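You operate a simulated robot arm through the tools that you are given. There is no shell and no other tool. Be economical: measure what you need, move in short steps, check, and stop when the job is done.

Carry out the task below with a simulated two-armed robot. There is one attempt and no reset: what you move stays moved.

Task
Load the mill jar from the pink jug and screw its lid on.
Fine: unscrew the lid, pour all of it in, put the jug back, stand the jar beside the mill and leave no puddle. Set down upright: pink jug, mill jar.

It is judged by the outcome, as a careful person would: the job done as asked, and still so three seconds after it is handed in. It fails if anything else is knocked over, pushed out of place, dropped, spilled or broken. Lids that push on must go on centred and level and be pressed home; caps that screw on are set level and turned clockwise until they are tight.

Robot
Two 7-joint arms with two-finger parallel grippers on one trunk, on a base that drives. Base frame: it is fixed to the floor where the robot stands at the start and does not move with it; the origin is under the middle of the robot, x ahead of it, y to its left, z up; the surface under the hand at the start is at about z = 850. Readings come in mm, degrees, newtons and seconds.
The left shoulder is at the start at [60, 143, 926], the right one opposite. With the tool pointing down near the work surface each hand reaches from about 300 to 720 mm from the robot's upright axis, wherever it stands, measured 20 degrees to its own side. Places, roughly: bench top beside the mill [800, 600, 800]. Payload 1.57 kg a hand.
The TCP of each hand is the grasp point between the finger pads, 30 mm short of the fingertips. In the tool frame z runs along the fingers and y along their closing line. The gripper opens to 110 mm. The fingers are 24 mm wide and 12 mm thick; the gripper's body (48 by 112 mm) begins 78 mm behind the TCP.
Orientation is that of the tool frame in the base frame, as a unit quaternion [x, y, z, w]. With the fingers straight down and closing along the base's y, the tool's x points along the base's -x, its y along +y and its z along -z.

Tools
- The arms move only by the tool send_rows. It takes "left_increments", "right_increments" or both (then of equal length, played together; a hand with none holds still); each is a list of rows, each a list of 7 numbers: the turn, a rotation vector about the tool's x, y, z in units of 120 degrees (1.0 is 120 degrees), then the shift along the tool's x, y, z in units of 150 mm (1.0 is 150 mm), then the finger opening in mm, from 0 to 110. In form: [[rx, ry, rz, tx, ty, tz, fingers], ...]. A call has 1 to 20 rows; each row is the pose to reach, as a shift and turn from the pose commanded when the call began, along the tool's axes at that moment. A call with a number of a shift or a turn outside -1 to 1 is refused whole. Rows are played at 5 a second. More than 50 mm and 8.6 degrees between two rows, or a gripper value outside its range, and nothing of the call is played. A pose out of reach is approached as far as the arm can. The call stops where the force on the tool passes 40 N (or 10 N more than at its start, if that is more) or the arm is blocked; 0.2 s more then pass. The fingers move at their own pace (about 45 mm/s each) and stop on an object; they squeeze with about 30 N. The grip force told is the motor's: it shows also when the fingers shut on nothing. Time passes only in rows, and 0.2 s behind the last, so rows that repeat a pose let the fingers close. It gives the time, the measured TCP pose, the force on the tool (base axes), the opening and the grip force at its end, in the units of the frame above (readings bear some noise), with the torque about the TCP (base axes, N m) and any sound that the robot's microphone picked up.
- Cameras (640 x 400 px; columns grow to the right, rows downward): "scene" is now at [40.2, -2.4, 1535.3]; the picture's right is [0.03, -1.00, 0.00], its down [-0.78, -0.02, -0.63] and it looks along [0.63, 0.02, -0.78] (base axes); focal length 285 px, centre (320, 200). "left" rides on the left gripper at [70, -16, -141] in its tool frame; the picture's right is [0.23, 0.97, 0.00], its down [-0.86, 0.20, -0.48] and it looks along [-0.47, 0.11, 0.88] (tool axes); focal length 222 px, centre (320, 200). "right" rides on the right gripper at [70, 16, -141] in its tool frame; the picture's right is [-0.23, 0.97, 0.00], its down [-0.86, -0.20, -0.48] and it looks along [-0.47, -0.11, 0.88] (tool axes); focal length 222 px, centre (320, 200). There is no depth. A picture from a camera that has moved, and an enlarged one, comes with that camera's place and axes in the base frame and with its lens. The place of the scene camera against the robot may be out by one fixed shift of up to 12 mm in any direction.
- camera(camera): a new picture of that camera. The clock stands still meanwhile.
- slide_trunk(by): slides the trunk up (or, below 0, down) by that many mm; the arms and the scene camera ride with it, the base frame stays. It gives what a move gives, with no picture.
- steer(legs): drives the robot by 1 to 6 legs, each [ahead, left, turn to the left] in mm, mm and degrees, along the robot's own axes; the way and the turn of a leg run together, so that a leg with both is an arc; at most 1500 mm and 180 degrees a leg. The arms and the cameras ride along, it lands a little off, and it stops where it bumps. It gives what a move gives.
- turn_head(pan, tilt): turns the head with the scene camera to pan (to the left, within 86 degrees either way) and tilt (down, from -29 to 69), counted from straight ahead of the robot. It gives what a move gives.
- close_up(camera, box): a new picture of the part [left, top, right, bottom] of that camera's present view, enlarged. The clock stands still meanwhile.
- sign_off(): hands the job in; it is judged then, once.

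Work in short steps. Places have to be worked out from the pictures, the camera data and where the tool is seen: move nearer, look again, correct. Check each grasp and each placing, and mend what went wrong. You have 120 turns and 88 pictures in all, those below and enlarged ones among them. Open the grippers and draw the arms clear of the work before you hand the job in, unless the task says otherwise; then end with one line.

The tools are called as a command line: name --argument value ..., lists and objects as JSON in quotes. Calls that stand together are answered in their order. send_rows: Moves the arms, as the interface text tells. Its arguments: {"type":"object","properties":{"left_increments":{"type":"array"},"right_increments":{"type":"array"}},"required":[]} The other tools are called the same way: slide_trunk (by) slides the trunk up or down; steer (legs) drives the base; turn_head (pan, tilt) turns the head that bears the scene camera; camera (camera) takes a picture; close_up (camera, box) takes an enlarged picture of a part of a camera's view; sign_off () hands the job in.

At the start:

```text
time: 0.0
left_tcp_pos: [476.0, 243.1, 1000.3]
left_ee_rot: [0.0, 1.0, 0.0, 0.0]
left_wrist_force: [0.6, 0.2, 0.4]
left_ft_torque: [0.02, 0.0, 0.0]
left_grip_width: 109.9
left_finger_force: 0.0
right_tcp_pos: [418.9, -191.6, 1000.7]
right_ee_rot: [0.0, 1.0, 0.0, 0.0]
right_wrist_force: [1.0, 0.7, 0.4]
right_ft_torque: [-0.03, 0.01, -0.01]
right_grip_width: 110.0
right_finger_force: 0.0
trunk travel left (down, up): [-525.0, 65.0]
robot x, y, heading: [0.2, 1.6, -0.1]
head pan, tilt: [1.6, 51.2]
```

scene: 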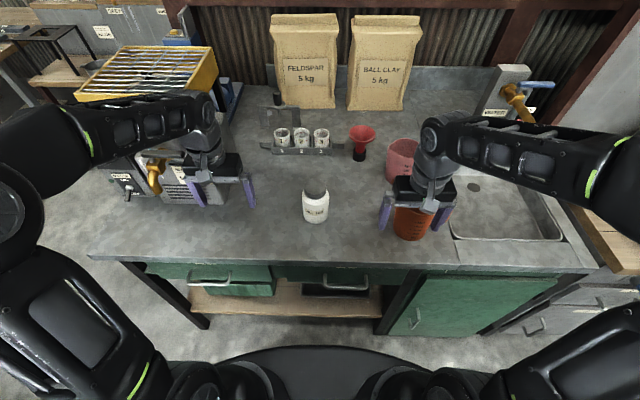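
right: 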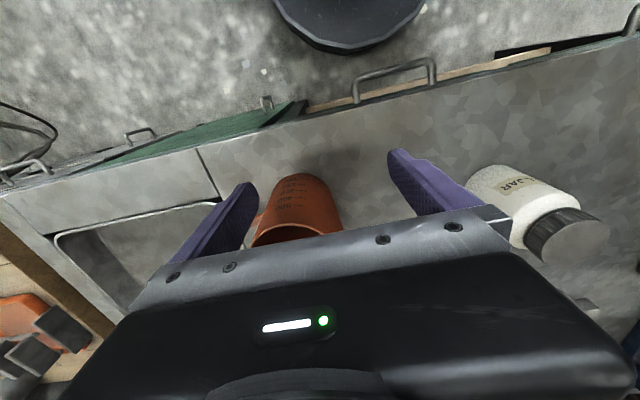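
left: 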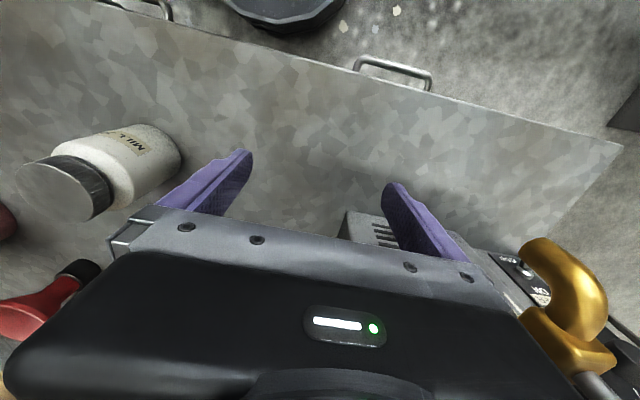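

I'll look closer at the jar, the jugs and the mill area first.

close_up --camera "scene" --box '[250, 90, 490, 240]'

turn_head --pan 35 --tilt 40

camera --camera "scene"

```text
2.67 times, centred on (370, 165) of scene
camera zoom: at [40.2, -2.4, 1535.3], right [0.03, -1.0, 0.0], down [-0.78, -0.02, -0.63], along [0.63, 0.02, -0.78], focal length 759 px, centre (187, 293)
```

zoom: 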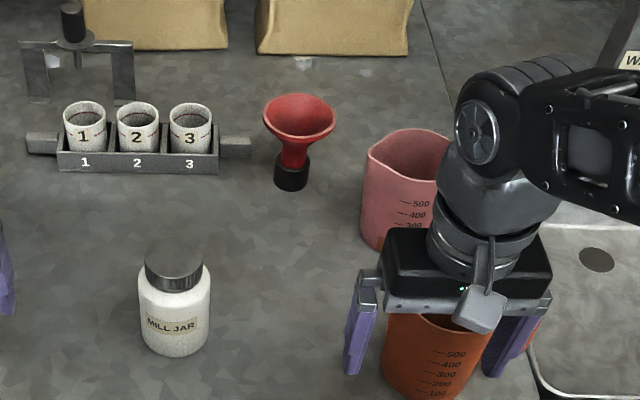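

```text
time: 1.0
left_tcp_pos: [475.0, 242.0, 999.6]
left_ee_rot: [0.0, 1.0, 0.0, 0.001]
left_wrist_force: [0.3, -0.6, 0.0]
left_ft_torque: [0.0, -0.01, 0.01]
left_grip_width: 110.0
left_finger_force: 0.0
right_tcp_pos: [419.4, -191.5, 1000.3]
right_ee_rot: [-0.001, 1.0, 0.0, 0.0]
right_wrist_force: [0.1, -0.2, 0.1]
right_ft_torque: [0.0, 0.02, 0.0]
right_grip_width: 110.1
right_finger_force: 0.0
trunk travel left (down, up): [-525.0, 65.0]
robot x, y, heading: [1.9, 2.4, -0.2]
head pan, tilt: [35.0, 40.0]
```

```text
83 pictures are left
camera scene: at [34.0, 44.1, 1551.0], right [0.57, -0.82, 0.0], down [-0.53, -0.37, -0.77], along [0.63, 0.44, -0.64], focal length 285 px, centre (320, 200)
```

scene: 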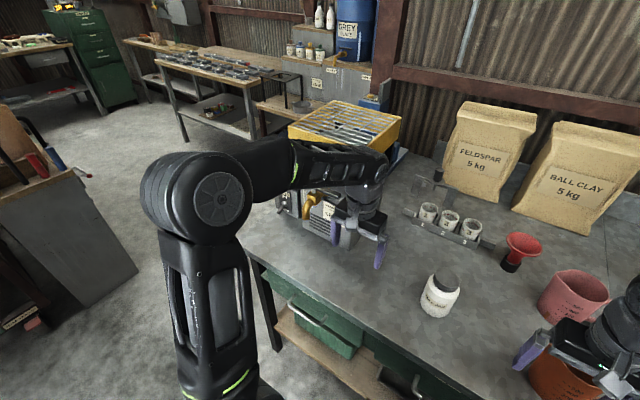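

I raise the right hand clear of the orange jug and draw it right/back so the pink jug is visible.

send_rows --right_increments '[[0, 0, 0, 0, 0, -0.3, 110], [0, 0, 0, 0, 0, -0.6, 110], [0, 0, 0, 0, 0, -0.9, 110], [0, 0, 0, 0.2, -0.25, -1, 110], [0, 0, 0, 0.4, -0.5, -1, 110], [0, 0, 0, 0.6, -0.7, -1, 110], [0, 0, 0, 0.7, -0.9, -1, 110]]'

turn_head --pan -10 --tilt 50

camera --camera "scene"

close_up --camera "scene" --box '[240, 80, 440, 205]'

```text
refused: row 4 steps farther than a row can; nothing moved
```

```text
time: 2.1
left_tcp_pos: [475.0, 242.3, 1000.0]
left_ee_rot: [0.001, 1.0, 0.0, 0.0]
left_wrist_force: [-0.7, -0.5, -1.0]
left_ft_torque: [0.02, 0.01, 0.02]
left_grip_width: 110.1
left_finger_force: 0.1
right_tcp_pos: [420.7, -191.8, 999.6]
right_ee_rot: [0.0, 1.0, 0.0, 0.0]
right_wrist_force: [0.2, 0.2, 0.6]
right_ft_torque: [0.03, 0.02, -0.01]
right_grip_width: 110.0
right_finger_force: 0.1
trunk travel left (down, up): [-525.0, 65.0]
robot x, y, heading: [-0.2, -2.7, -0.3]
head pan, tilt: [-10.0, 50.0]
```

```text
82 pictures are left
camera scene: at [40.2, -17.9, 1536.8], right [-0.17, -0.98, 0.0], down [-0.75, 0.13, -0.64], along [0.63, -0.11, -0.77], focal length 285 px, centre (320, 200)
```

scene: 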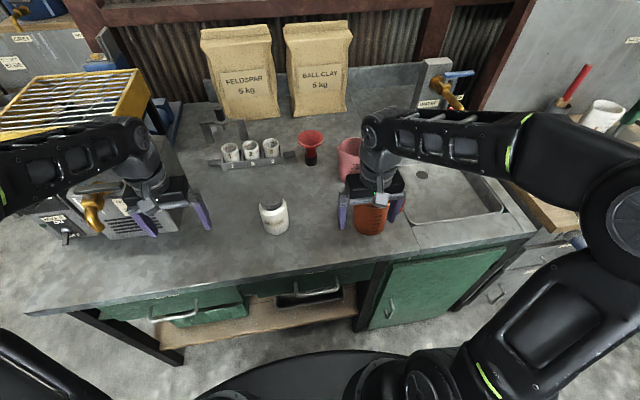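

```text
3.20 times, centred on (340, 142) of scene
camera zoom: at [40.2, -17.9, 1536.8], right [-0.17, -0.98, 0.0], down [-0.75, 0.13, -0.64], along [0.63, -0.11, -0.77], focal length 911 px, centre (256, 384)
```

zoom: 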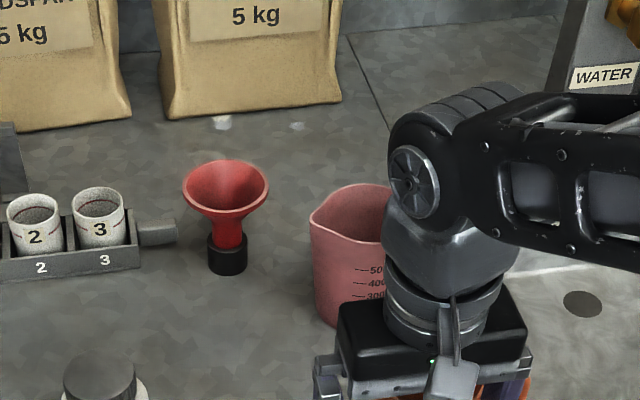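

Steps were too large; I redo the withdrawal with smaller rows.

send_rows --right_increments '[[0, 0, 0, 0, 0, -0.3, 110], [0, 0, 0, 0, 0, -0.6, 110], [0, 0, 0, 0, 0, -0.9, 110], [0, 0, 0, 0.15, -0.2, -1, 110], [0, 0, 0, 0.3, -0.4, -1, 110], [0, 0, 0, 0.5, -0.6, -1, 110], [0, 0, 0, 0.7, -0.8, -1, 110], [0, 0, 0, 0.9, -1, -1, 110]]'

camera --camera "scene"

close_up --camera "scene" --box '[240, 120, 440, 245]'

camera --camera "right"

```text
time: 3.9
left_tcp_pos: [476.1, 241.8, 999.7]
left_ee_rot: [0.0, 1.0, 0.0, 0.0]
left_wrist_force: [0.9, -0.4, -0.2]
left_ft_torque: [0.05, 0.02, -0.03]
left_grip_width: 109.8
left_finger_force: 0.1
right_tcp_pos: [328.0, -320.8, 1111.9]
right_ee_rot: [-0.001, 1.0, 0.0, 0.0]
right_wrist_force: [0.1, 0.1, -0.1]
right_ft_torque: [0.02, 0.05, 0.0]
right_grip_width: 109.9
right_finger_force: 0.0
right hand out of reach, approached as far as the arm can: row 3, 4, 5, 6, 7, 8
trunk travel left (down, up): [-525.0, 65.0]
robot x, y, heading: [1.6, -4.6, 0.0]
head pan, tilt: [-10.0, 50.0]
```

```text
80 pictures are left
camera scene: at [41.0, -18.9, 1536.8], right [-0.17, -0.98, 0.0], down [-0.75, 0.13, -0.64], along [0.63, -0.11, -0.77], focal length 285 px, centre (320, 200)
```

scene: 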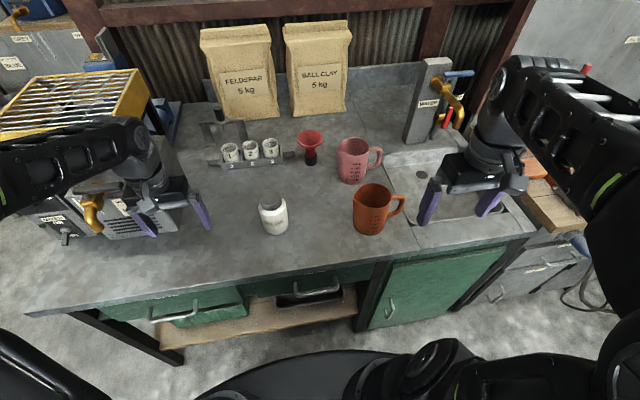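

```text
3.20 times, centred on (340, 182) of scene
camera zoom: at [41.0, -18.9, 1536.8], right [-0.17, -0.98, 0.0], down [-0.75, 0.13, -0.64], along [0.63, -0.11, -0.77], focal length 911 px, centre (256, 256)
```

zoom: 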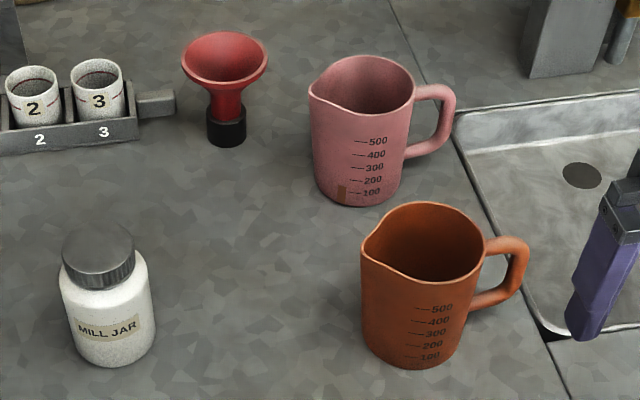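

```text
78 pictures are left
camera right: at [258.7, -305.7, 1254.8], right [0.23, 0.97, 0.0], down [0.86, -0.2, 0.48], along [0.47, -0.11, -0.88], focal length 222 px, centre (320, 200)
```

right: 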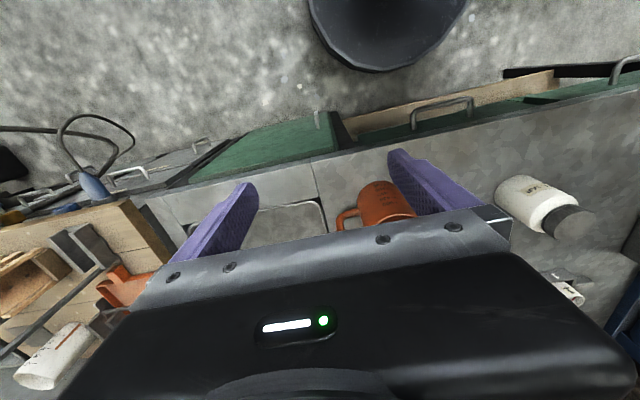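

Jugs have handles toward −y and spouts toward +y; bench z≈850, jar lid top about [540, 25, 975]. Now I draw the left hand back and look at the mill.

send_rows --left_increments '[[0, 0, 0, 0, 0, -0.3, 110], [0, 0, 0, 0.1, 0, -0.6, 110], [0, 0, 0, 0.3, 0, -0.7, 110], [0, 0, 0, 0.5, 0, -0.8, 110], [0, 0, 0, 0.7, 0, -0.8, 110], [0, 0, 0, 0.9, 0.1, -0.8, 110], [0, 0, 0, 1, 0.2, -0.8, 110]]'

turn_head --pan 32 --tilt 42

camera --camera "scene"

close_up --camera "scene" --box '[240, 80, 480, 230]'

```text
time: 5.5
left_tcp_pos: [325.7, 272.0, 1120.5]
left_ee_rot: [0.0, 1.0, 0.0, 0.0]
left_wrist_force: [0.2, 0.0, 1.0]
left_ft_torque: [-0.03, 0.02, 0.02]
left_grip_width: 109.9
left_finger_force: 0.0
left hand out of reach, approached as far as the arm can: row 4
right_tcp_pos: [327.2, -321.5, 1111.7]
right_ee_rot: [0.0, 1.0, -0.001, 0.0]
right_wrist_force: [-0.3, 0.0, 0.1]
right_ft_torque: [-0.01, 0.03, -0.03]
right_grip_width: 110.2
right_finger_force: 0.0
trunk travel left (down, up): [-525.0, 65.0]
robot x, y, heading: [2.2, -0.3, 0.0]
head pan, tilt: [-10.0, 50.0]
```

```text
time: 6.6
left_tcp_pos: [325.7, 271.3, 1119.8]
left_ee_rot: [0.0, 1.0, -0.001, 0.0]
left_wrist_force: [-0.3, 1.3, 0.4]
left_ft_torque: [-0.01, -0.02, 0.03]
left_grip_width: 109.8
left_finger_force: 0.1
right_tcp_pos: [327.6, -320.3, 1112.9]
right_ee_rot: [0.001, 1.0, -0.001, 0.0]
right_wrist_force: [0.4, 0.6, 0.1]
right_ft_torque: [0.01, 0.02, 0.02]
right_grip_width: 110.0
right_finger_force: 0.1
trunk travel left (down, up): [-525.0, 65.0]
robot x, y, heading: [-0.7, -4.6, 0.2]
head pan, tilt: [32.0, 42.0]
```

```text
77 pictures are left
camera scene: at [35.1, 39.6, 1548.1], right [0.53, -0.85, 0.0], down [-0.57, -0.35, -0.74], along [0.63, 0.39, -0.67], focal length 285 px, centre (320, 200)
```

scene: 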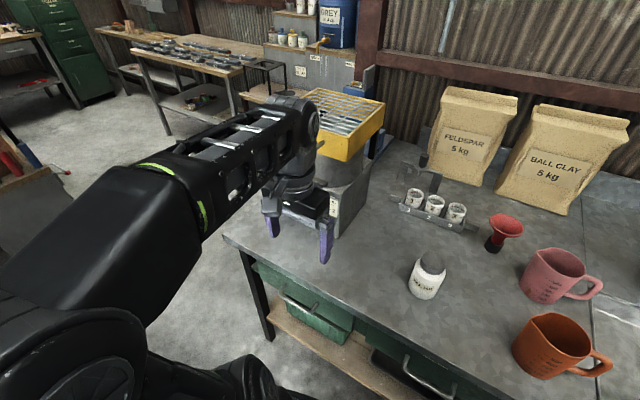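

```text
2.67 times, centred on (360, 155) of scene
camera zoom: at [35.1, 39.6, 1548.1], right [0.53, -0.85, 0.0], down [-0.57, -0.35, -0.74], along [0.63, 0.39, -0.67], focal length 759 px, centre (213, 320)
```

zoom: 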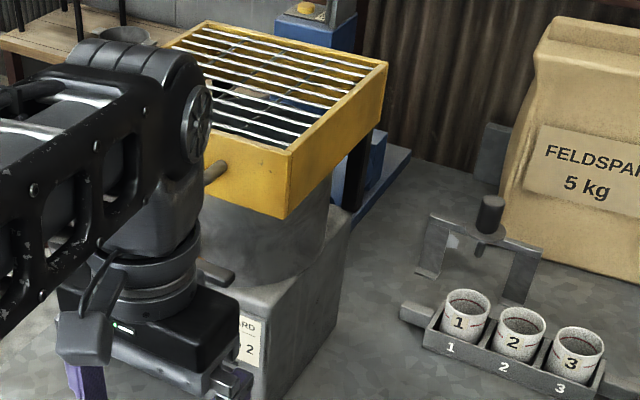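

I need an unobstructed look at the machine(s) on the left; I drive back and left a bit.

steer --legs '[[-250, 0, 0], [0, 500, 0]]'

turn_head --pan -5 --tilt 35

camera --camera "scene"

```text
time: 11.0
left_tcp_pos: [76.0, 775.8, 1120.6]
left_ee_rot: [0.0, 1.0, -0.001, 0.0]
left_wrist_force: [-0.1, 0.4, 0.0]
left_ft_torque: [-0.03, -0.01, 0.01]
left_grip_width: 109.9
left_finger_force: 0.1
right_tcp_pos: [76.1, 182.9, 1113.7]
right_ee_rot: [0.0, 1.0, -0.001, 0.0]
right_wrist_force: [0.4, 0.4, -0.4]
right_ft_torque: [-0.02, 0.03, 0.03]
right_grip_width: 109.7
right_finger_force: 0.1
trunk travel left (down, up): [-525.0, 65.0]
robot x, y, heading: [-247.2, 505.5, -0.0]
head pan, tilt: [32.0, 42.0]
```

```text
time: 12.0
left_tcp_pos: [75.8, 773.9, 1118.4]
left_ee_rot: [0.0, 1.0, 0.0, 0.0]
left_wrist_force: [-0.6, 0.2, -0.7]
left_ft_torque: [0.01, 0.0, 0.02]
left_grip_width: 110.0
left_finger_force: 0.0
right_tcp_pos: [75.4, 182.7, 1113.6]
right_ee_rot: [0.0, 1.0, 0.0, -0.001]
right_wrist_force: [0.6, -0.3, 1.0]
right_ft_torque: [0.01, 0.02, 0.02]
right_grip_width: 110.1
right_finger_force: 0.1
trunk travel left (down, up): [-525.0, 65.0]
robot x, y, heading: [-253.6, 500.9, -0.1]
head pan, tilt: [-5.0, 35.0]
```

```text
75 pictures are left
camera scene: at [-198.2, 491.0, 1558.6], right [-0.09, -1.0, 0.0], down [-0.57, 0.05, -0.82], along [0.82, -0.07, -0.57], focal length 285 px, centre (320, 200)
```

scene: 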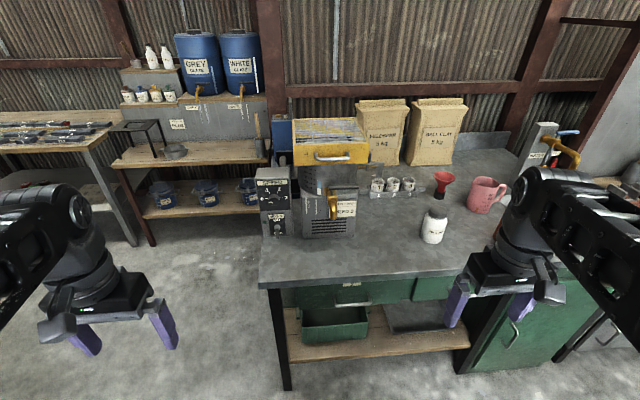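

close_up --camera "scene" --box '[240, 100, 400, 300]'

close_up --camera "scene" --box '[350, 150, 520, 260]'

```text
2.00 times, centred on (320, 200) of scene
camera zoom: at [-198.2, 491.0, 1558.6], right [-0.09, -1.0, 0.0], down [-0.57, 0.05, -0.82], along [0.82, -0.07, -0.57], focal length 570 px, centre (320, 200)
```

zoom: 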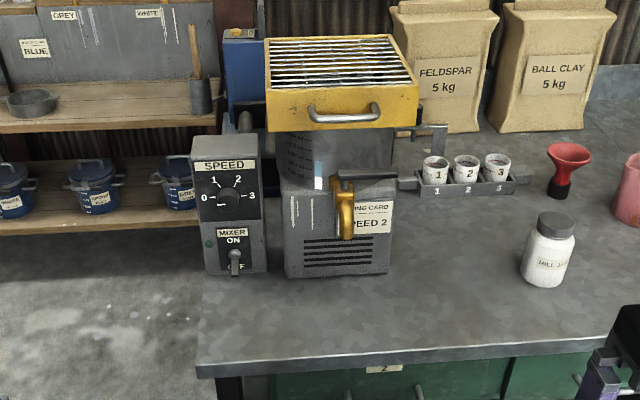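

```text
3.64 times, centred on (435, 205) of scene
camera zoom: at [-198.2, 491.0, 1558.6], right [-0.09, -1.0, 0.0], down [-0.57, 0.05, -0.82], along [0.82, -0.07, -0.57], focal length 1036 px, centre (-98, 182)
```

zoom: 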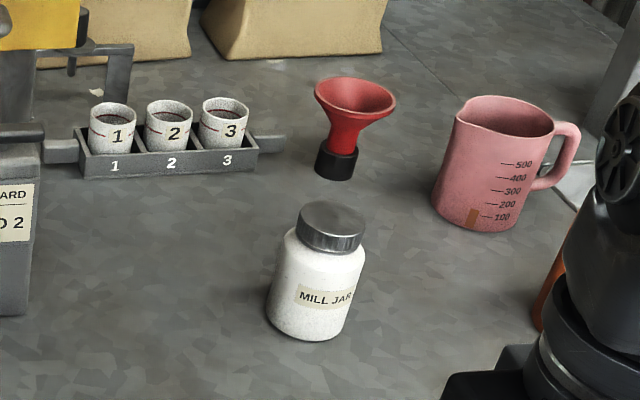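

That machine is a mixer, not obviously a mill; something blue stands behind it. I drive further left to view the left/back side of the bench.

steer --legs '[[0, 600, 0], [400, 0, 0]]'

turn_head --pan -40 --tilt 35

camera --camera "scene"

```text
time: 17.5
left_tcp_pos: [476.1, 1378.1, 1119.5]
left_ee_rot: [0.0, 1.0, 0.0, -0.001]
left_wrist_force: [-0.7, -0.2, 0.2]
left_ft_torque: [-0.02, 0.01, -0.03]
left_grip_width: 109.9
left_finger_force: 0.0
right_tcp_pos: [477.4, 784.7, 1113.5]
right_ee_rot: [0.0, 1.0, -0.001, 0.0]
right_wrist_force: [-0.2, -0.6, 0.5]
right_ft_torque: [0.01, 0.01, 0.01]
right_grip_width: 110.1
right_finger_force: 0.1
trunk travel left (down, up): [-525.0, 65.0]
robot x, y, heading: [148.9, 1106.2, -0.0]
head pan, tilt: [-5.0, 35.0]
```

```text
time: 18.5
left_tcp_pos: [476.8, 1378.6, 1120.5]
left_ee_rot: [0.0, 1.0, 0.0, 0.0]
left_wrist_force: [0.7, -0.2, 0.3]
left_ft_torque: [0.01, -0.03, -0.01]
left_grip_width: 109.9
left_finger_force: 0.1
right_tcp_pos: [476.2, 785.5, 1112.2]
right_ee_rot: [0.0, 1.0, 0.0, 0.0]
right_wrist_force: [-0.3, 0.0, -0.3]
right_ft_torque: [0.0, -0.03, 0.02]
right_grip_width: 110.1
right_finger_force: 0.0
trunk travel left (down, up): [-525.0, 65.0]
robot x, y, heading: [150.1, 1110.4, 0.2]
head pan, tilt: [-40.0, 35.0]
```

```text
72 pictures are left
camera scene: at [181.7, 1045.4, 1558.6], right [-0.64, -0.77, 0.0], down [-0.44, 0.37, -0.82], along [0.63, -0.53, -0.57], focal length 285 px, centre (320, 200)
```

scene: 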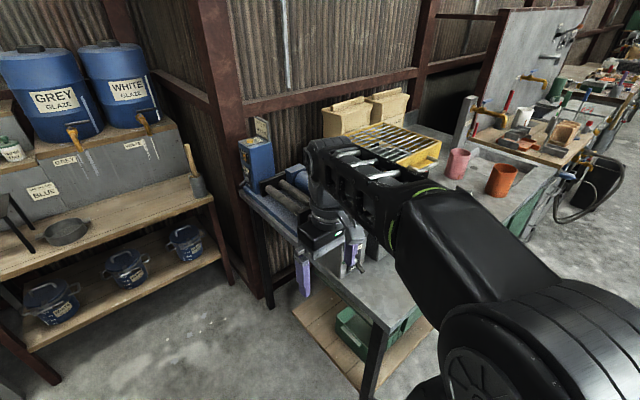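

A roller mill sits at the bench's rear left, behind the mixer. I zoom in on it and move the obstructing arm back.

send_rows --right_increments '[[0, 0, 0, 0, -0.3, 0, 110], [0, 0, 0, 0, -0.6, 0, 110], [0, 0, 0, 0, -0.9, 0, 110]]'

steer --legs '[[0, 0, -60]]'

turn_head --pan 25 --tilt 35

camera --camera "scene"

```text
time: 19.3
left_tcp_pos: [475.7, 1376.7, 1120.5]
left_ee_rot: [0.0, 1.0, 0.001, 0.0]
left_wrist_force: [0.0, 0.1, 0.2]
left_ft_torque: [0.05, -0.01, 0.01]
left_grip_width: 109.9
left_finger_force: 0.1
right_tcp_pos: [477.5, 650.2, 1111.0]
right_ee_rot: [-0.001, 1.0, -0.001, 0.0]
right_wrist_force: [0.6, -0.8, -0.2]
right_ft_torque: [0.02, -0.04, -0.01]
right_grip_width: 110.1
right_finger_force: 0.2
trunk travel left (down, up): [-525.0, 65.0]
robot x, y, heading: [149.0, 1109.8, 0.2]
head pan, tilt: [-40.0, 35.0]
```

```text
time: 22.4
left_tcp_pos: [547.3, 957.2, 1119.9]
left_ee_rot: [0.503, 0.864, 0.0, 0.0]
left_wrist_force: [-0.2, 1.2, -0.3]
left_ft_torque: [0.03, 0.02, -0.02]
left_grip_width: 109.9
left_finger_force: 0.0
right_tcp_pos: [-84.5, 597.6, 1112.8]
right_ee_rot: [0.503, 0.864, 0.0, 0.0]
right_wrist_force: [1.1, 0.0, -0.8]
right_ft_torque: [0.01, 0.03, -0.02]
right_grip_width: 110.3
right_finger_force: 0.1
trunk travel left (down, up): [-525.0, 65.0]
robot x, y, heading: [150.3, 1105.4, -60.4]
head pan, tilt: [-40.0, 35.0]
```

```text
time: 23.7
left_tcp_pos: [547.6, 957.0, 1119.6]
left_ee_rot: [0.503, 0.864, 0.0, 0.0]
left_wrist_force: [-0.6, -0.9, 0.9]
left_ft_torque: [0.02, 0.0, 0.03]
left_grip_width: 110.0
left_finger_force: 0.1
right_tcp_pos: [-85.3, 597.1, 1112.5]
right_ee_rot: [0.503, 0.864, 0.0, 0.0]
right_wrist_force: [0.0, -0.1, -0.1]
right_ft_torque: [-0.04, -0.01, -0.01]
right_grip_width: 110.3
right_finger_force: 0.1
trunk travel left (down, up): [-525.0, 65.0]
robot x, y, heading: [149.2, 1109.9, -60.6]
head pan, tilt: [25.0, 35.0]
```

```text
71 pictures are left
camera scene: at [201.2, 1076.9, 1558.6], right [-0.58, -0.81, 0.0], down [-0.47, 0.33, -0.82], along [0.67, -0.48, -0.57], focal length 285 px, centre (320, 200)
```

scene: 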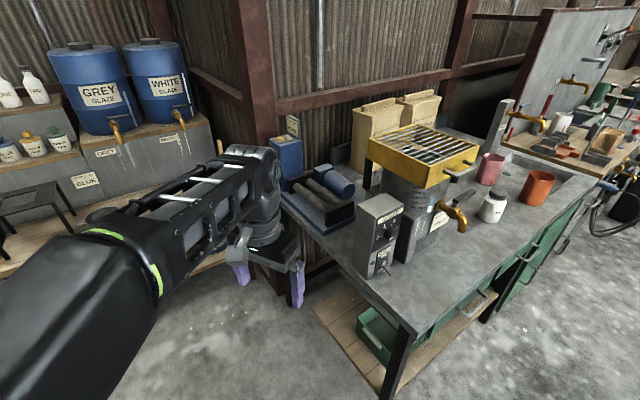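

close_up --camera "scene" --box '[250, 90, 490, 240]'

```text
2.67 times, centred on (370, 165) of scene
camera zoom: at [201.2, 1076.9, 1558.6], right [-0.58, -0.81, 0.0], down [-0.47, 0.33, -0.82], along [0.67, -0.48, -0.57], focal length 759 px, centre (187, 293)
```

zoom: 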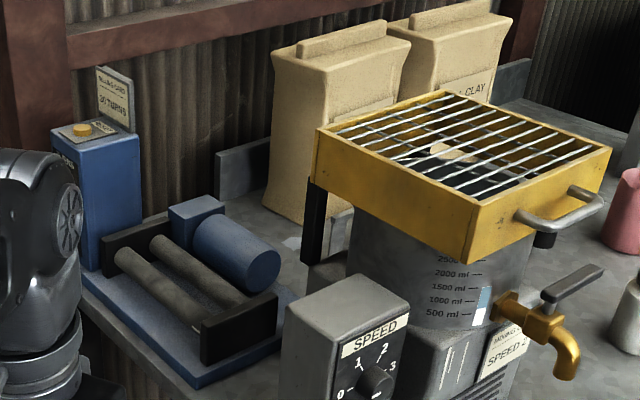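

The mill (rollers, blue base) is at the rear-left corner, base front corner ≈ [840, 600]; there's a gap between it and the mixer's speed box, reachable from the bench's left end. Now I go back to the front to do the pouring.

steer --legs '[[0, 0, 60.5], [-400, 0, 0], [0, -1105, 0], [290, 0, 0]]'

turn_head --pan 0 --tilt 52

camera --camera "scene"

close_up --camera "scene" --box '[260, 110, 460, 235]'

```text
time: 35.8
left_tcp_pos: [371.6, 271.5, 1119.5]
left_ee_rot: [0.0, 1.0, -0.001, 0.001]
left_wrist_force: [-0.4, -0.5, 0.0]
left_ft_torque: [-0.01, 0.02, -0.01]
left_grip_width: 109.9
left_finger_force: 0.1
right_tcp_pos: [372.8, -455.8, 1111.3]
right_ee_rot: [-0.001, 1.0, 0.0, 0.001]
right_wrist_force: [0.3, 0.7, -0.9]
right_ft_torque: [0.02, 0.04, 0.02]
right_grip_width: 110.1
right_finger_force: 0.1
trunk travel left (down, up): [-525.0, 65.0]
robot x, y, heading: [48.6, -0.7, -0.1]
head pan, tilt: [25.0, 35.0]
```

```text
time: 36.6
left_tcp_pos: [370.0, 271.6, 1119.4]
left_ee_rot: [0.0, 1.0, 0.0, 0.001]
left_wrist_force: [0.3, 0.1, -0.5]
left_ft_torque: [0.04, -0.02, 0.03]
left_grip_width: 109.7
left_finger_force: 0.0
right_tcp_pos: [372.6, -456.1, 1112.4]
right_ee_rot: [0.001, 1.0, 0.0, 0.0]
right_wrist_force: [-2.0, -0.2, 0.1]
right_ft_torque: [-0.02, -0.01, 0.04]
right_grip_width: 109.9
right_finger_force: 0.0
trunk travel left (down, up): [-525.0, 65.0]
robot x, y, heading: [39.7, -4.9, 0.0]
head pan, tilt: [0.0, 52.0]
```

```text
69 pictures are left
camera scene: at [84.1, -4.6, 1534.2], right [0.0, -1.0, 0.0], down [-0.79, 0.0, -0.62], along [0.62, 0.0, -0.79], focal length 285 px, centre (320, 200)
```

scene: 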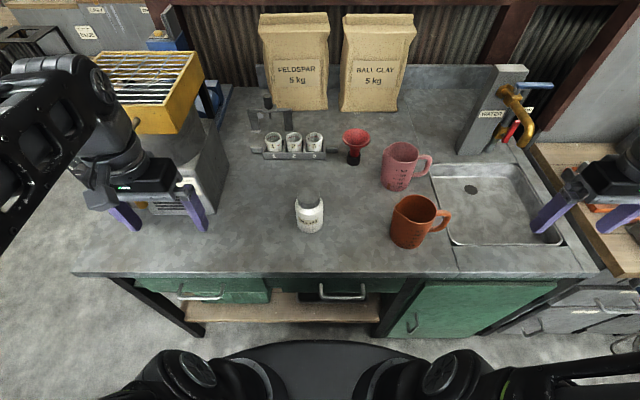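

```text
3.20 times, centred on (360, 172) of scene
camera zoom: at [84.1, -4.6, 1534.2], right [0.0, -1.0, 0.0], down [-0.79, 0.0, -0.62], along [0.62, 0.0, -0.79], focal length 911 px, centre (192, 288)
```

zoom: 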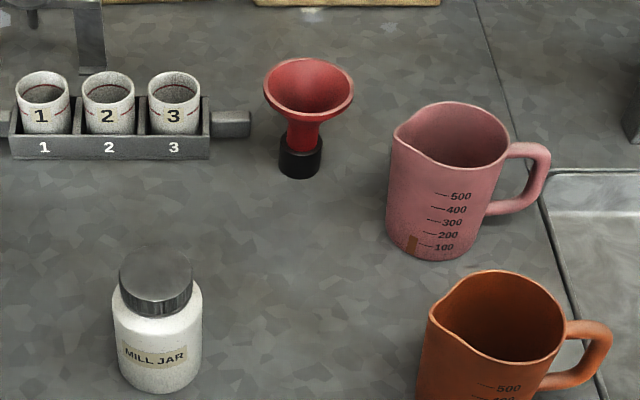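

Estimates: jar axis ≈ [545, 25], lid Ø≈59 spanning z≈948–970; pink jug centre ≈ [696, −240], handle toward −y at y≈−335. I raise the trunk for pouring headroom, then bring the left hand to a near-horizontal pose (azimuth −35°, 20° down) to hold the jar.

slide_trunk --by 60

send_rows --left_increments '[[0.0178, -0.0564, 0.0254, -0.04, -0.0933, 0.0933, 110], [0.0356, -0.1129, 0.0508, -0.08, -0.1867, 0.1867, 110], [0.0533, -0.1693, 0.0763, -0.12, -0.28, 0.28, 110], [0.0711, -0.2258, 0.1017, -0.16, -0.3733, 0.3733, 110], [0.0889, -0.2822, 0.1271, -0.2, -0.4667, 0.4667, 110], [0.1067, -0.3386, 0.1525, -0.24, -0.56, 0.56, 110], [0.1245, -0.3951, 0.1779, -0.28, -0.6533, 0.6533, 110], [0.1422, -0.4515, 0.2034, -0.32, -0.7467, 0.7467, 110], [0.16, -0.508, 0.2288, -0.36, -0.84, 0.84, 110], [0.1778, -0.5644, 0.2542, -0.4, -0.933, 0.933, 110]]'

camera --camera "left"

camera --camera "scene"

```text
time: 37.6
left_tcp_pos: [371.0, 271.7, 1180.1]
left_ee_rot: [-0.001, 1.0, 0.0, -0.001]
left_wrist_force: [0.3, 0.5, 0.7]
left_ft_torque: [0.0, 0.02, 0.01]
left_grip_width: 109.6
left_finger_force: 0.0
right_tcp_pos: [372.2, -457.0, 1172.0]
right_ee_rot: [0.0, 1.0, 0.0, 0.0]
right_wrist_force: [0.7, 1.6, -0.5]
right_ft_torque: [0.02, 0.0, 0.02]
right_grip_width: 109.9
right_finger_force: 0.1
trunk travel left (down, up): [-585.0, 5.0]
robot x, y, heading: [41.9, 0.1, 0.2]
head pan, tilt: [0.0, 52.0]
```

```text
time: 39.8
left_tcp_pos: [521.1, 179.9, 1033.5]
left_ee_rot: [0.247, 0.781, -0.172, 0.548]
left_wrist_force: [0.0, -0.1, -0.8]
left_ft_torque: [-0.02, -0.05, -0.02]
left_grip_width: 110.1
left_finger_force: 0.0
left hand out of reach, approached as far as the arm can: row 5, 6, 7, 8, 9, 10
right_tcp_pos: [374.4, -454.6, 1173.7]
right_ee_rot: [-0.002, 1.0, -0.001, -0.001]
right_wrist_force: [0.4, 0.0, 1.1]
right_ft_torque: [-0.04, 0.06, -0.02]
right_grip_width: 109.9
right_finger_force: 0.0
trunk travel left (down, up): [-585.0, 5.0]
robot x, y, heading: [43.2, -1.1, 0.0]
head pan, tilt: [0.0, 52.0]
```

```text
67 pictures are left
camera left: at [384.0, 257.4, 1016.2], right [0.5, 0.84, -0.21], down [-0.02, 0.25, 0.97], along [0.87, -0.48, 0.14], focal length 222 px, centre (320, 200)
```

left: 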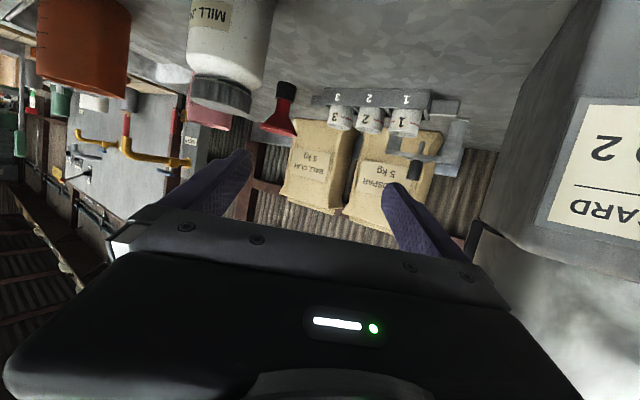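

```text
66 pictures are left
camera scene: at [87.1, -3.0, 1594.2], right [0.0, -1.0, 0.0], down [-0.79, 0.0, -0.61], along [0.61, 0.0, -0.79], focal length 285 px, centre (320, 200)
```

scene: 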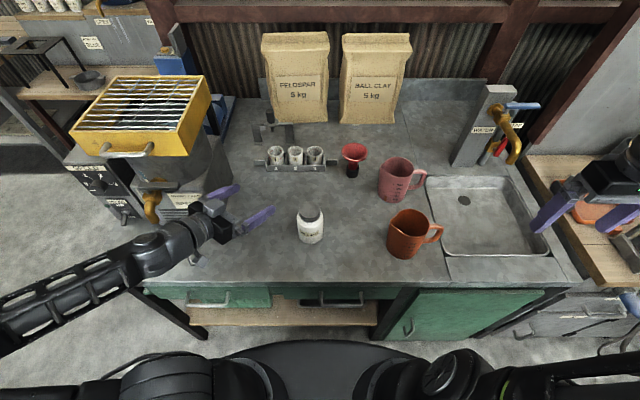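

The near pose was cramped; orientation was reached but not position. A more lateral approach (azimuth −75°, 30° down) keeps the wrist at a comfortable distance, so I turn to that at z≈1000 beside the jar.

send_rows --left_increments '[[0.0504, 0.0133, 0.0235, 0.034, -0.026, 0.014, 110], [0.1008, 0.0266, 0.047, 0.068, -0.052, 0.029, 110], [0.1512, 0.04, 0.0705, 0.102, -0.078, 0.043, 110], [0.2016, 0.0533, 0.0939, 0.135, -0.103, 0.057, 110], [0.252, 0.0666, 0.1174, 0.169, -0.129, 0.072, 110], [0.3024, 0.0799, 0.1409, 0.203, -0.155, 0.086, 110]]'

```text
time: 41.2
left_tcp_pos: [507.7, 160.3, 999.6]
left_ee_rot: [0.528, 0.688, -0.304, 0.395]
left_wrist_force: [-1.0, 0.3, -0.1]
left_ft_torque: [-0.02, 0.01, 0.01]
left_grip_width: 109.9
left_finger_force: 0.1
right_tcp_pos: [372.4, -455.1, 1172.3]
right_ee_rot: [0.001, 1.0, 0.0, 0.0]
right_wrist_force: [0.1, 0.0, -0.8]
right_ft_torque: [0.03, -0.02, -0.05]
right_grip_width: 110.1
right_finger_force: 0.1
trunk travel left (down, up): [-585.0, 5.0]
robot x, y, heading: [39.9, 0.4, -0.3]
head pan, tilt: [0.0, 52.0]
```

Orientation and position reached. I lower to gripping height and check the alignment by the left camera and the scene.

send_rows --left_increments '[[0, 0, 0, 0.148, 0.002, 0.086, 110], [0, 0, 0, 0.297, 0.005, 0.172, 110], [0, 0, 0, 0.445, 0.007, 0.257, 110], [0, 0, 0, 0.593, 0.01, 0.343, 110]]'

camera --camera "left"

close_up --camera "scene" --box '[200, 150, 400, 275]'

```text
time: 42.2
left_tcp_pos: [504.6, 153.4, 901.8]
left_ee_rot: [0.531, 0.684, -0.303, 0.397]
left_wrist_force: [0.3, 0.5, 0.3]
left_ft_torque: [0.03, 0.01, 0.01]
left_grip_width: 110.0
left_finger_force: 0.1
right_tcp_pos: [367.8, -462.8, 1171.8]
right_ee_rot: [0.0, 1.0, 0.002, 0.001]
right_wrist_force: [0.6, 0.2, -1.1]
right_ft_torque: [0.0, 0.01, -0.02]
right_grip_width: 110.0
right_finger_force: 0.1
trunk travel left (down, up): [-585.0, 5.0]
robot x, y, heading: [45.4, -2.9, 0.2]
head pan, tilt: [0.0, 52.0]
```

```text
65 pictures are left
camera left: at [449.1, 300.6, 912.0], right [0.91, 0.36, -0.19], down [0.19, 0.03, 0.98], along [0.36, -0.93, -0.04], focal length 222 px, centre (320, 200)
```

left: 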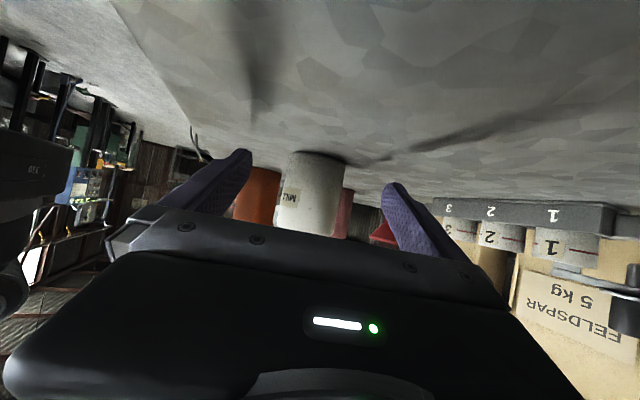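

```text
3.20 times, centred on (300, 212) of scene
camera zoom: at [78.0, -12.7, 1594.6], right [0.0, -1.0, -0.01], down [-0.79, 0.0, -0.62], along [0.62, 0.0, -0.79], focal length 911 px, centre (384, 160)
```

zoom: 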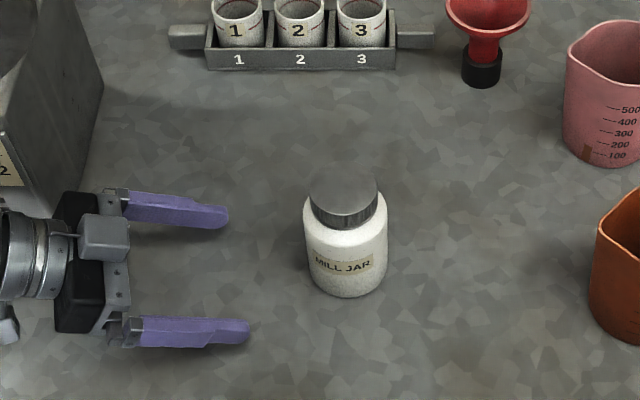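

Jar centre is ≈8 mm toward the tool's +y and 128 mm ahead horizontally. I advance ~118 mm with that correction, fingers open.

send_rows --left_increments '[[0, 0, 0, -0.06, 0.03, 0.11, 110], [0, 0, 0, -0.15, 0.045, 0.28, 110], [0, 0, 0, -0.25, 0.051, 0.46, 110], [0, 0, 0, -0.32, 0.051, 0.6, 110], [0, 0, 0, -0.37, 0.051, 0.695, 110]]'

close_up --camera "scene" --box '[240, 160, 400, 260]'

camera --camera "left"

```text
time: 43.4
left_tcp_pos: [547.8, 48.8, 894.5]
left_ee_rot: [0.526, 0.688, -0.303, 0.397]
left_wrist_force: [-0.2, -0.3, 0.4]
left_ft_torque: [0.01, 0.01, 0.02]
left_grip_width: 110.1
left_finger_force: 0.1
right_tcp_pos: [372.8, -455.8, 1173.3]
right_ee_rot: [-0.001, 1.0, 0.0, 0.0]
right_wrist_force: [-0.2, -0.1, 0.8]
right_ft_torque: [0.01, 0.0, -0.01]
right_grip_width: 109.7
right_finger_force: 0.1
trunk travel left (down, up): [-585.0, 5.0]
robot x, y, heading: [49.3, 0.8, -0.0]
head pan, tilt: [0.0, 52.0]
```

```text
4.00 times, centred on (320, 210) of scene
camera zoom: at [84.4, -4.8, 1594.2], right [0.0, -1.0, 0.0], down [-0.79, 0.0, -0.62], along [0.62, 0.0, -0.79], focal length 1139 px, centre (320, 160)
```

zoom: 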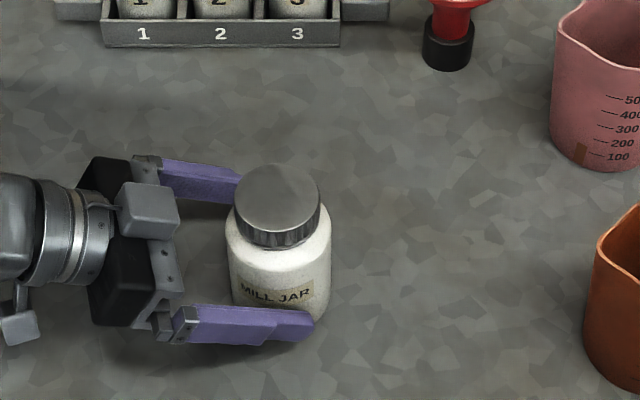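

```text
62 pictures are left
camera left: at [491.1, 195.5, 904.1], right [0.91, 0.36, -0.2], down [0.2, 0.04, 0.98], along [0.36, -0.93, -0.04], focal length 222 px, centre (320, 200)
```

left: 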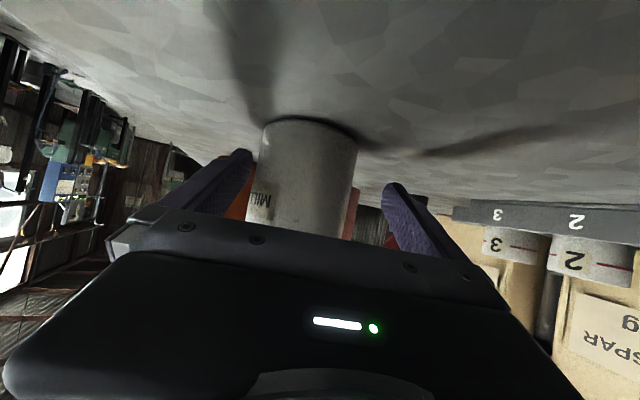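

The jar sits ~12 mm toward the near finger; I shift sideways, advance 8 mm more, then close gently while watching.

send_rows --left_increments '[[0, 0, 0, 0, -0.04, 0, 110], [0, 0, 0, 0, -0.075, 0, 110], [0, 0, 0, -0.027, -0.075, 0.046, 110], [0, 0, 0, -0.027, -0.075, 0.046, 110]]'

camera --camera "left"

```text
time: 44.4
left_tcp_pos: [536.9, 39.2, 892.9]
left_ee_rot: [0.527, 0.687, -0.304, 0.397]
left_wrist_force: [0.3, 0.5, -0.9]
left_ft_torque: [0.02, 0.01, -0.04]
left_grip_width: 110.0
left_finger_force: 0.0
right_tcp_pos: [373.0, -456.6, 1172.2]
right_ee_rot: [-0.001, 1.0, 0.0, 0.0]
right_wrist_force: [1.1, 0.1, 0.3]
right_ft_torque: [0.0, -0.01, 0.01]
right_grip_width: 109.9
right_finger_force: 0.1
trunk travel left (down, up): [-585.0, 5.0]
robot x, y, heading: [43.2, -1.3, 0.1]
head pan, tilt: [0.0, 52.0]
```

```text
61 pictures are left
camera left: at [481.6, 185.6, 903.6], right [0.91, 0.36, -0.2], down [0.19, 0.04, 0.98], along [0.36, -0.93, -0.04], focal length 222 px, centre (320, 200)
```

left: 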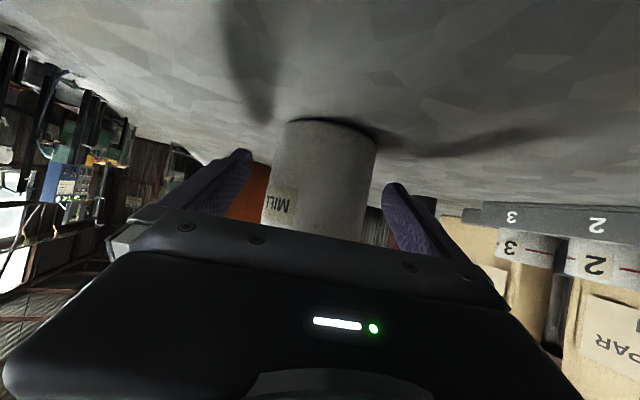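

Centred now. I close the left gripper on the jar.

send_rows --left_increments '[[0, 0, 0, 0, 0, 0, 95], [0, 0, 0, 0, 0, 0, 85], [0, 0, 0, 0, 0, 0, 75], [0, 0, 0, 0, 0, 0, 65], [0, 0, 0, 0, 0, 0, 60], [0, 0, 0, 0, 0, 0, 60]]'

close_up --camera "scene" --box '[240, 160, 400, 260]'

```text
time: 45.8
left_tcp_pos: [537.0, 37.4, 894.5]
left_ee_rot: [0.526, 0.687, -0.304, 0.398]
left_wrist_force: [-2.0, -0.5, -0.2]
left_ft_torque: [0.03, 0.18, 0.01]
left_grip_width: 73.5
left_finger_force: 29.7
right_tcp_pos: [371.8, -456.2, 1173.2]
right_ee_rot: [0.0, 1.0, 0.001, 0.0]
right_wrist_force: [0.1, -0.3, 0.5]
right_ft_torque: [0.0, 0.04, 0.0]
right_grip_width: 110.0
right_finger_force: 0.0
trunk travel left (down, up): [-585.0, 5.0]
robot x, y, heading: [45.1, -1.0, 0.0]
head pan, tilt: [0.0, 52.0]
```

```text
4.00 times, centred on (320, 210) of scene
camera zoom: at [83.8, -4.7, 1594.2], right [0.0, -1.0, 0.0], down [-0.79, 0.0, -0.62], along [0.62, 0.0, -0.79], focal length 1139 px, centre (320, 160)
```

zoom: 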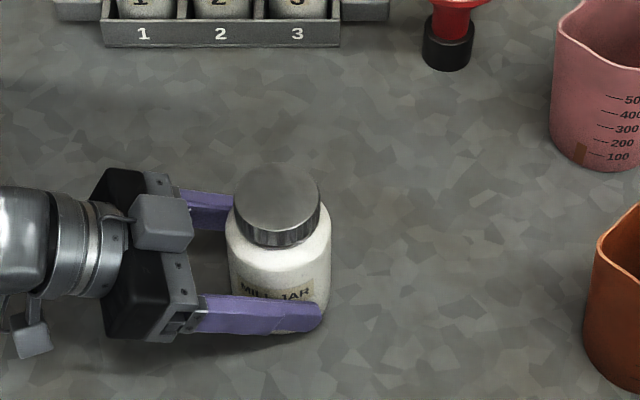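

Jar held (73.5 mm), its axis ≈ [540, 28]. Now the right hand travels high over to above the lid.

send_rows --right_increments '[[0, 0, 0, -0.07, 0.2, 0.05, 110], [0, 0, 0, -0.14, 0.4, 0.1, 110], [0, 0, 0, -0.21, 0.6, 0.12, 110], [0, 0, 0, -0.28, 0.8, 0.12, 110]]'

send_rows --right_increments '[[0, 0, 0, -0.07, 0.2, 0.05, 110], [0, 0, 0, -0.14, 0.4, 0.1, 110], [0, 0, 0, -0.21, 0.6, 0.12, 110], [0, 0, 0, -0.28, 0.8, 0.12, 110]]'

send_rows --right_increments '[[0, 0, 0, -0.07, 0.2, 0.05, 100], [0, 0, 0, -0.14, 0.4, 0.1, 90], [0, 0, 0, -0.21, 0.6, 0.12, 85], [0, 0, 0, -0.28, 0.8, 0.12, 80]]'

```text
time: 46.8
left_tcp_pos: [538.1, 38.0, 894.3]
left_ee_rot: [0.528, 0.687, -0.304, 0.397]
left_wrist_force: [-1.6, 0.9, -0.6]
left_ft_torque: [0.03, 0.19, -0.06]
left_grip_width: 73.6
left_finger_force: 30.3
right_tcp_pos: [414.2, -336.8, 1154.2]
right_ee_rot: [0.0, 1.0, -0.001, 0.0]
right_wrist_force: [0.3, -0.8, 0.3]
right_ft_torque: [0.02, 0.02, 0.0]
right_grip_width: 110.2
right_finger_force: 0.1
trunk travel left (down, up): [-585.0, 5.0]
robot x, y, heading: [45.0, 2.8, -0.1]
head pan, tilt: [0.0, 52.0]
```

```text
time: 47.8
left_tcp_pos: [538.4, 38.6, 894.1]
left_ee_rot: [0.527, 0.687, -0.304, 0.397]
left_wrist_force: [-0.3, 0.0, 0.2]
left_ft_torque: [0.07, 0.13, -0.03]
left_grip_width: 73.7
left_finger_force: 29.8
right_tcp_pos: [455.7, -215.2, 1136.3]
right_ee_rot: [0.0, 1.0, 0.0, 0.0]
right_wrist_force: [1.0, 1.2, 0.1]
right_ft_torque: [0.01, 0.02, 0.01]
right_grip_width: 110.0
right_finger_force: 0.1
trunk travel left (down, up): [-585.0, 5.0]
robot x, y, heading: [46.0, 0.8, 0.0]
head pan, tilt: [0.0, 52.0]
```

```text
time: 48.8
left_tcp_pos: [538.9, 38.5, 894.5]
left_ee_rot: [0.528, 0.687, -0.304, 0.397]
left_wrist_force: [-1.4, 1.1, 0.7]
left_ft_torque: [0.19, 0.17, 0.01]
left_grip_width: 73.5
left_finger_force: 29.8
right_tcp_pos: [498.6, -95.4, 1120.2]
right_ee_rot: [0.0, 1.0, 0.0, 0.001]
right_wrist_force: [-0.5, -0.1, 0.4]
right_ft_torque: [0.06, 0.01, -0.02]
right_grip_width: 80.2
right_finger_force: 0.1
trunk travel left (down, up): [-585.0, 5.0]
robot x, y, heading: [47.0, 1.8, -0.1]
head pan, tilt: [0.0, 52.0]
```

Next: over the lid at z≈1070 and pre-rotate the wrist clockwise 75° so I have room to unscrew.

send_rows --right_increments '[[0, 0, 0.065, -0.07, 0.2, 0.05, 80], [0, 0, 0.13, -0.14, 0.4, 0.1, 80], [0, 0, 0.195, -0.21, 0.6, 0.15, 80], [0, 0, 0.26, -0.287, 0.82, 0.2, 80], [0, 0, 0.325, -0.287, 0.82, 0.25, 80], [0, 0, 0.39, -0.287, 0.82, 0.3, 80], [0, 0, 0.455, -0.287, 0.82, 0.33, 80], [0, 0, 0.52, -0.287, 0.82, 0.33, 80], [0, 0, 0.585, -0.287, 0.82, 0.33, 80], [0, 0, 0.625, -0.287, 0.82, 0.33, 80]]'

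camera --camera "right"

close_up --camera "scene" --box '[220, 110, 420, 235]'

```text
time: 51.0
left_tcp_pos: [537.6, 39.8, 893.4]
left_ee_rot: [0.527, 0.687, -0.304, 0.397]
left_wrist_force: [-0.2, 0.4, 0.8]
left_ft_torque: [0.05, 0.02, -0.01]
left_grip_width: 73.3
left_finger_force: 30.1
right_tcp_pos: [541.6, 27.8, 1069.0]
right_ee_rot: [0.61, 0.793, -0.001, 0.0]
right_wrist_force: [0.5, -0.5, 0.2]
right_ft_torque: [-0.03, -0.01, -0.02]
right_grip_width: 79.8
right_finger_force: 0.1
trunk travel left (down, up): [-585.0, 5.0]
robot x, y, heading: [46.5, -1.8, 0.1]
head pan, tilt: [0.0, 52.0]
```

```text
59 pictures are left
camera right: at [539.5, 98.8, 1211.0], right [1.0, 0.03, 0.0], down [0.03, -0.88, 0.48], along [0.01, -0.48, -0.88], focal length 222 px, centre (320, 200)
```

right: 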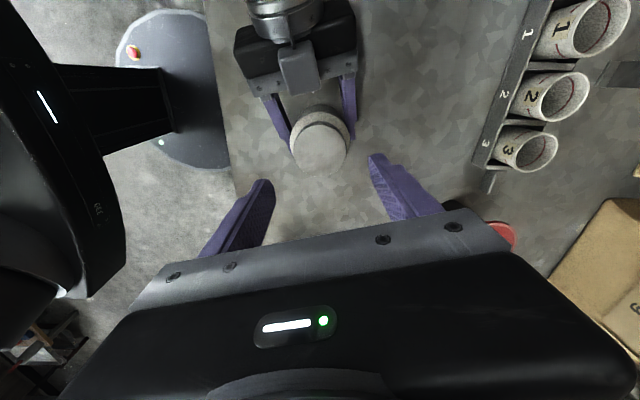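

```text
3.20 times, centred on (320, 172) of scene
camera zoom: at [84.1, -4.4, 1594.2], right [0.0, -1.0, 0.0], down [-0.79, 0.0, -0.62], along [0.62, 0.0, -0.79], focal length 911 px, centre (320, 288)
```

zoom: 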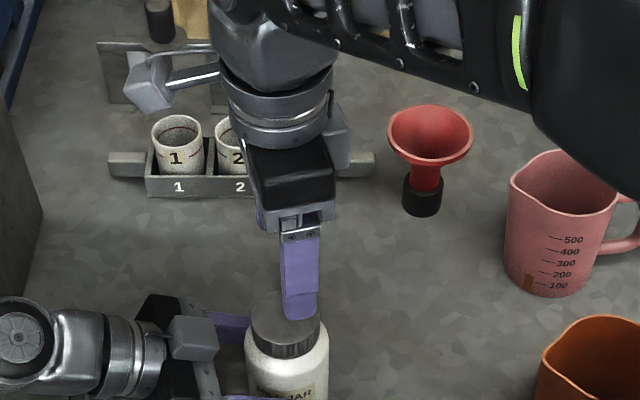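

close_up --camera "right" --box '[240, 80, 400, 200]'

```text
3.33 times, centred on (320, 140) of right
camera zoom: at [539.5, 98.8, 1211.0], right [1.0, 0.03, 0.0], down [0.03, -0.88, 0.48], along [0.01, -0.48, -0.88], focal length 740 px, centre (320, 400)
```

zoom: 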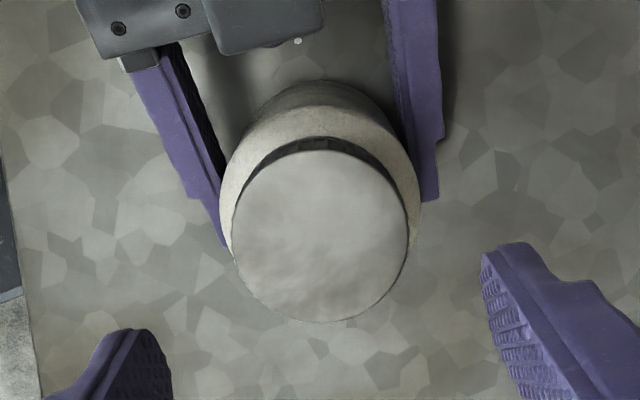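

Lid centre measured at [540.3, 29.2], Ø58.6 — nearly exactly under the hand. I descend so the fingertips cover the lid's rim, then close.

send_rows --right_increments '[[0, 0, 0, 0.011, -0.004, 0.2, 80], [0, 0, 0, 0.011, -0.004, 0.4, 80], [0, 0, 0, 0.011, -0.004, 0.5, 80], [0, 0, 0, 0.011, -0.004, 0.58, 80], [0, 0, 0, 0.011, -0.004, 0.58, 70], [0, 0, 0, 0.011, -0.004, 0.58, 60], [0, 0, 0, 0.011, -0.004, 0.58, 50], [0, 0, 0, 0.011, -0.004, 0.58, 45]]'

close_up --camera "scene" --box '[240, 150, 400, 250]'

```text
time: 52.8
left_tcp_pos: [538.5, 37.5, 894.0]
left_ee_rot: [0.527, 0.687, -0.304, 0.397]
left_wrist_force: [-3.6, 1.0, 2.8]
left_ft_torque: [0.06, -0.31, -0.1]
left_grip_width: 73.4
left_finger_force: 29.7
right_tcp_pos: [540.0, 29.7, 982.4]
right_ee_rot: [0.609, 0.793, 0.001, 0.0]
right_wrist_force: [4.9, 0.5, -0.9]
right_ft_torque: [0.01, -0.1, -0.01]
right_grip_width: 56.6
right_finger_force: 28.2
trunk travel left (down, up): [-585.0, 5.0]
robot x, y, heading: [39.9, 4.7, -0.1]
head pan, tilt: [0.0, 52.0]
```

```text
4.00 times, centred on (320, 200) of scene
camera zoom: at [84.3, -4.3, 1594.2], right [0.0, -1.0, 0.0], down [-0.79, 0.0, -0.62], along [0.62, 0.0, -0.79], focal length 1139 px, centre (320, 200)
```

zoom: 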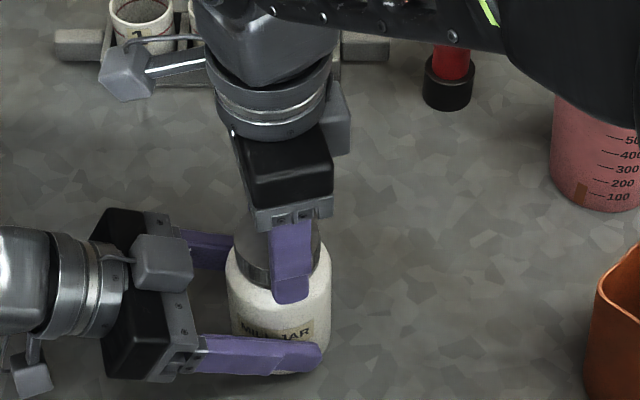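

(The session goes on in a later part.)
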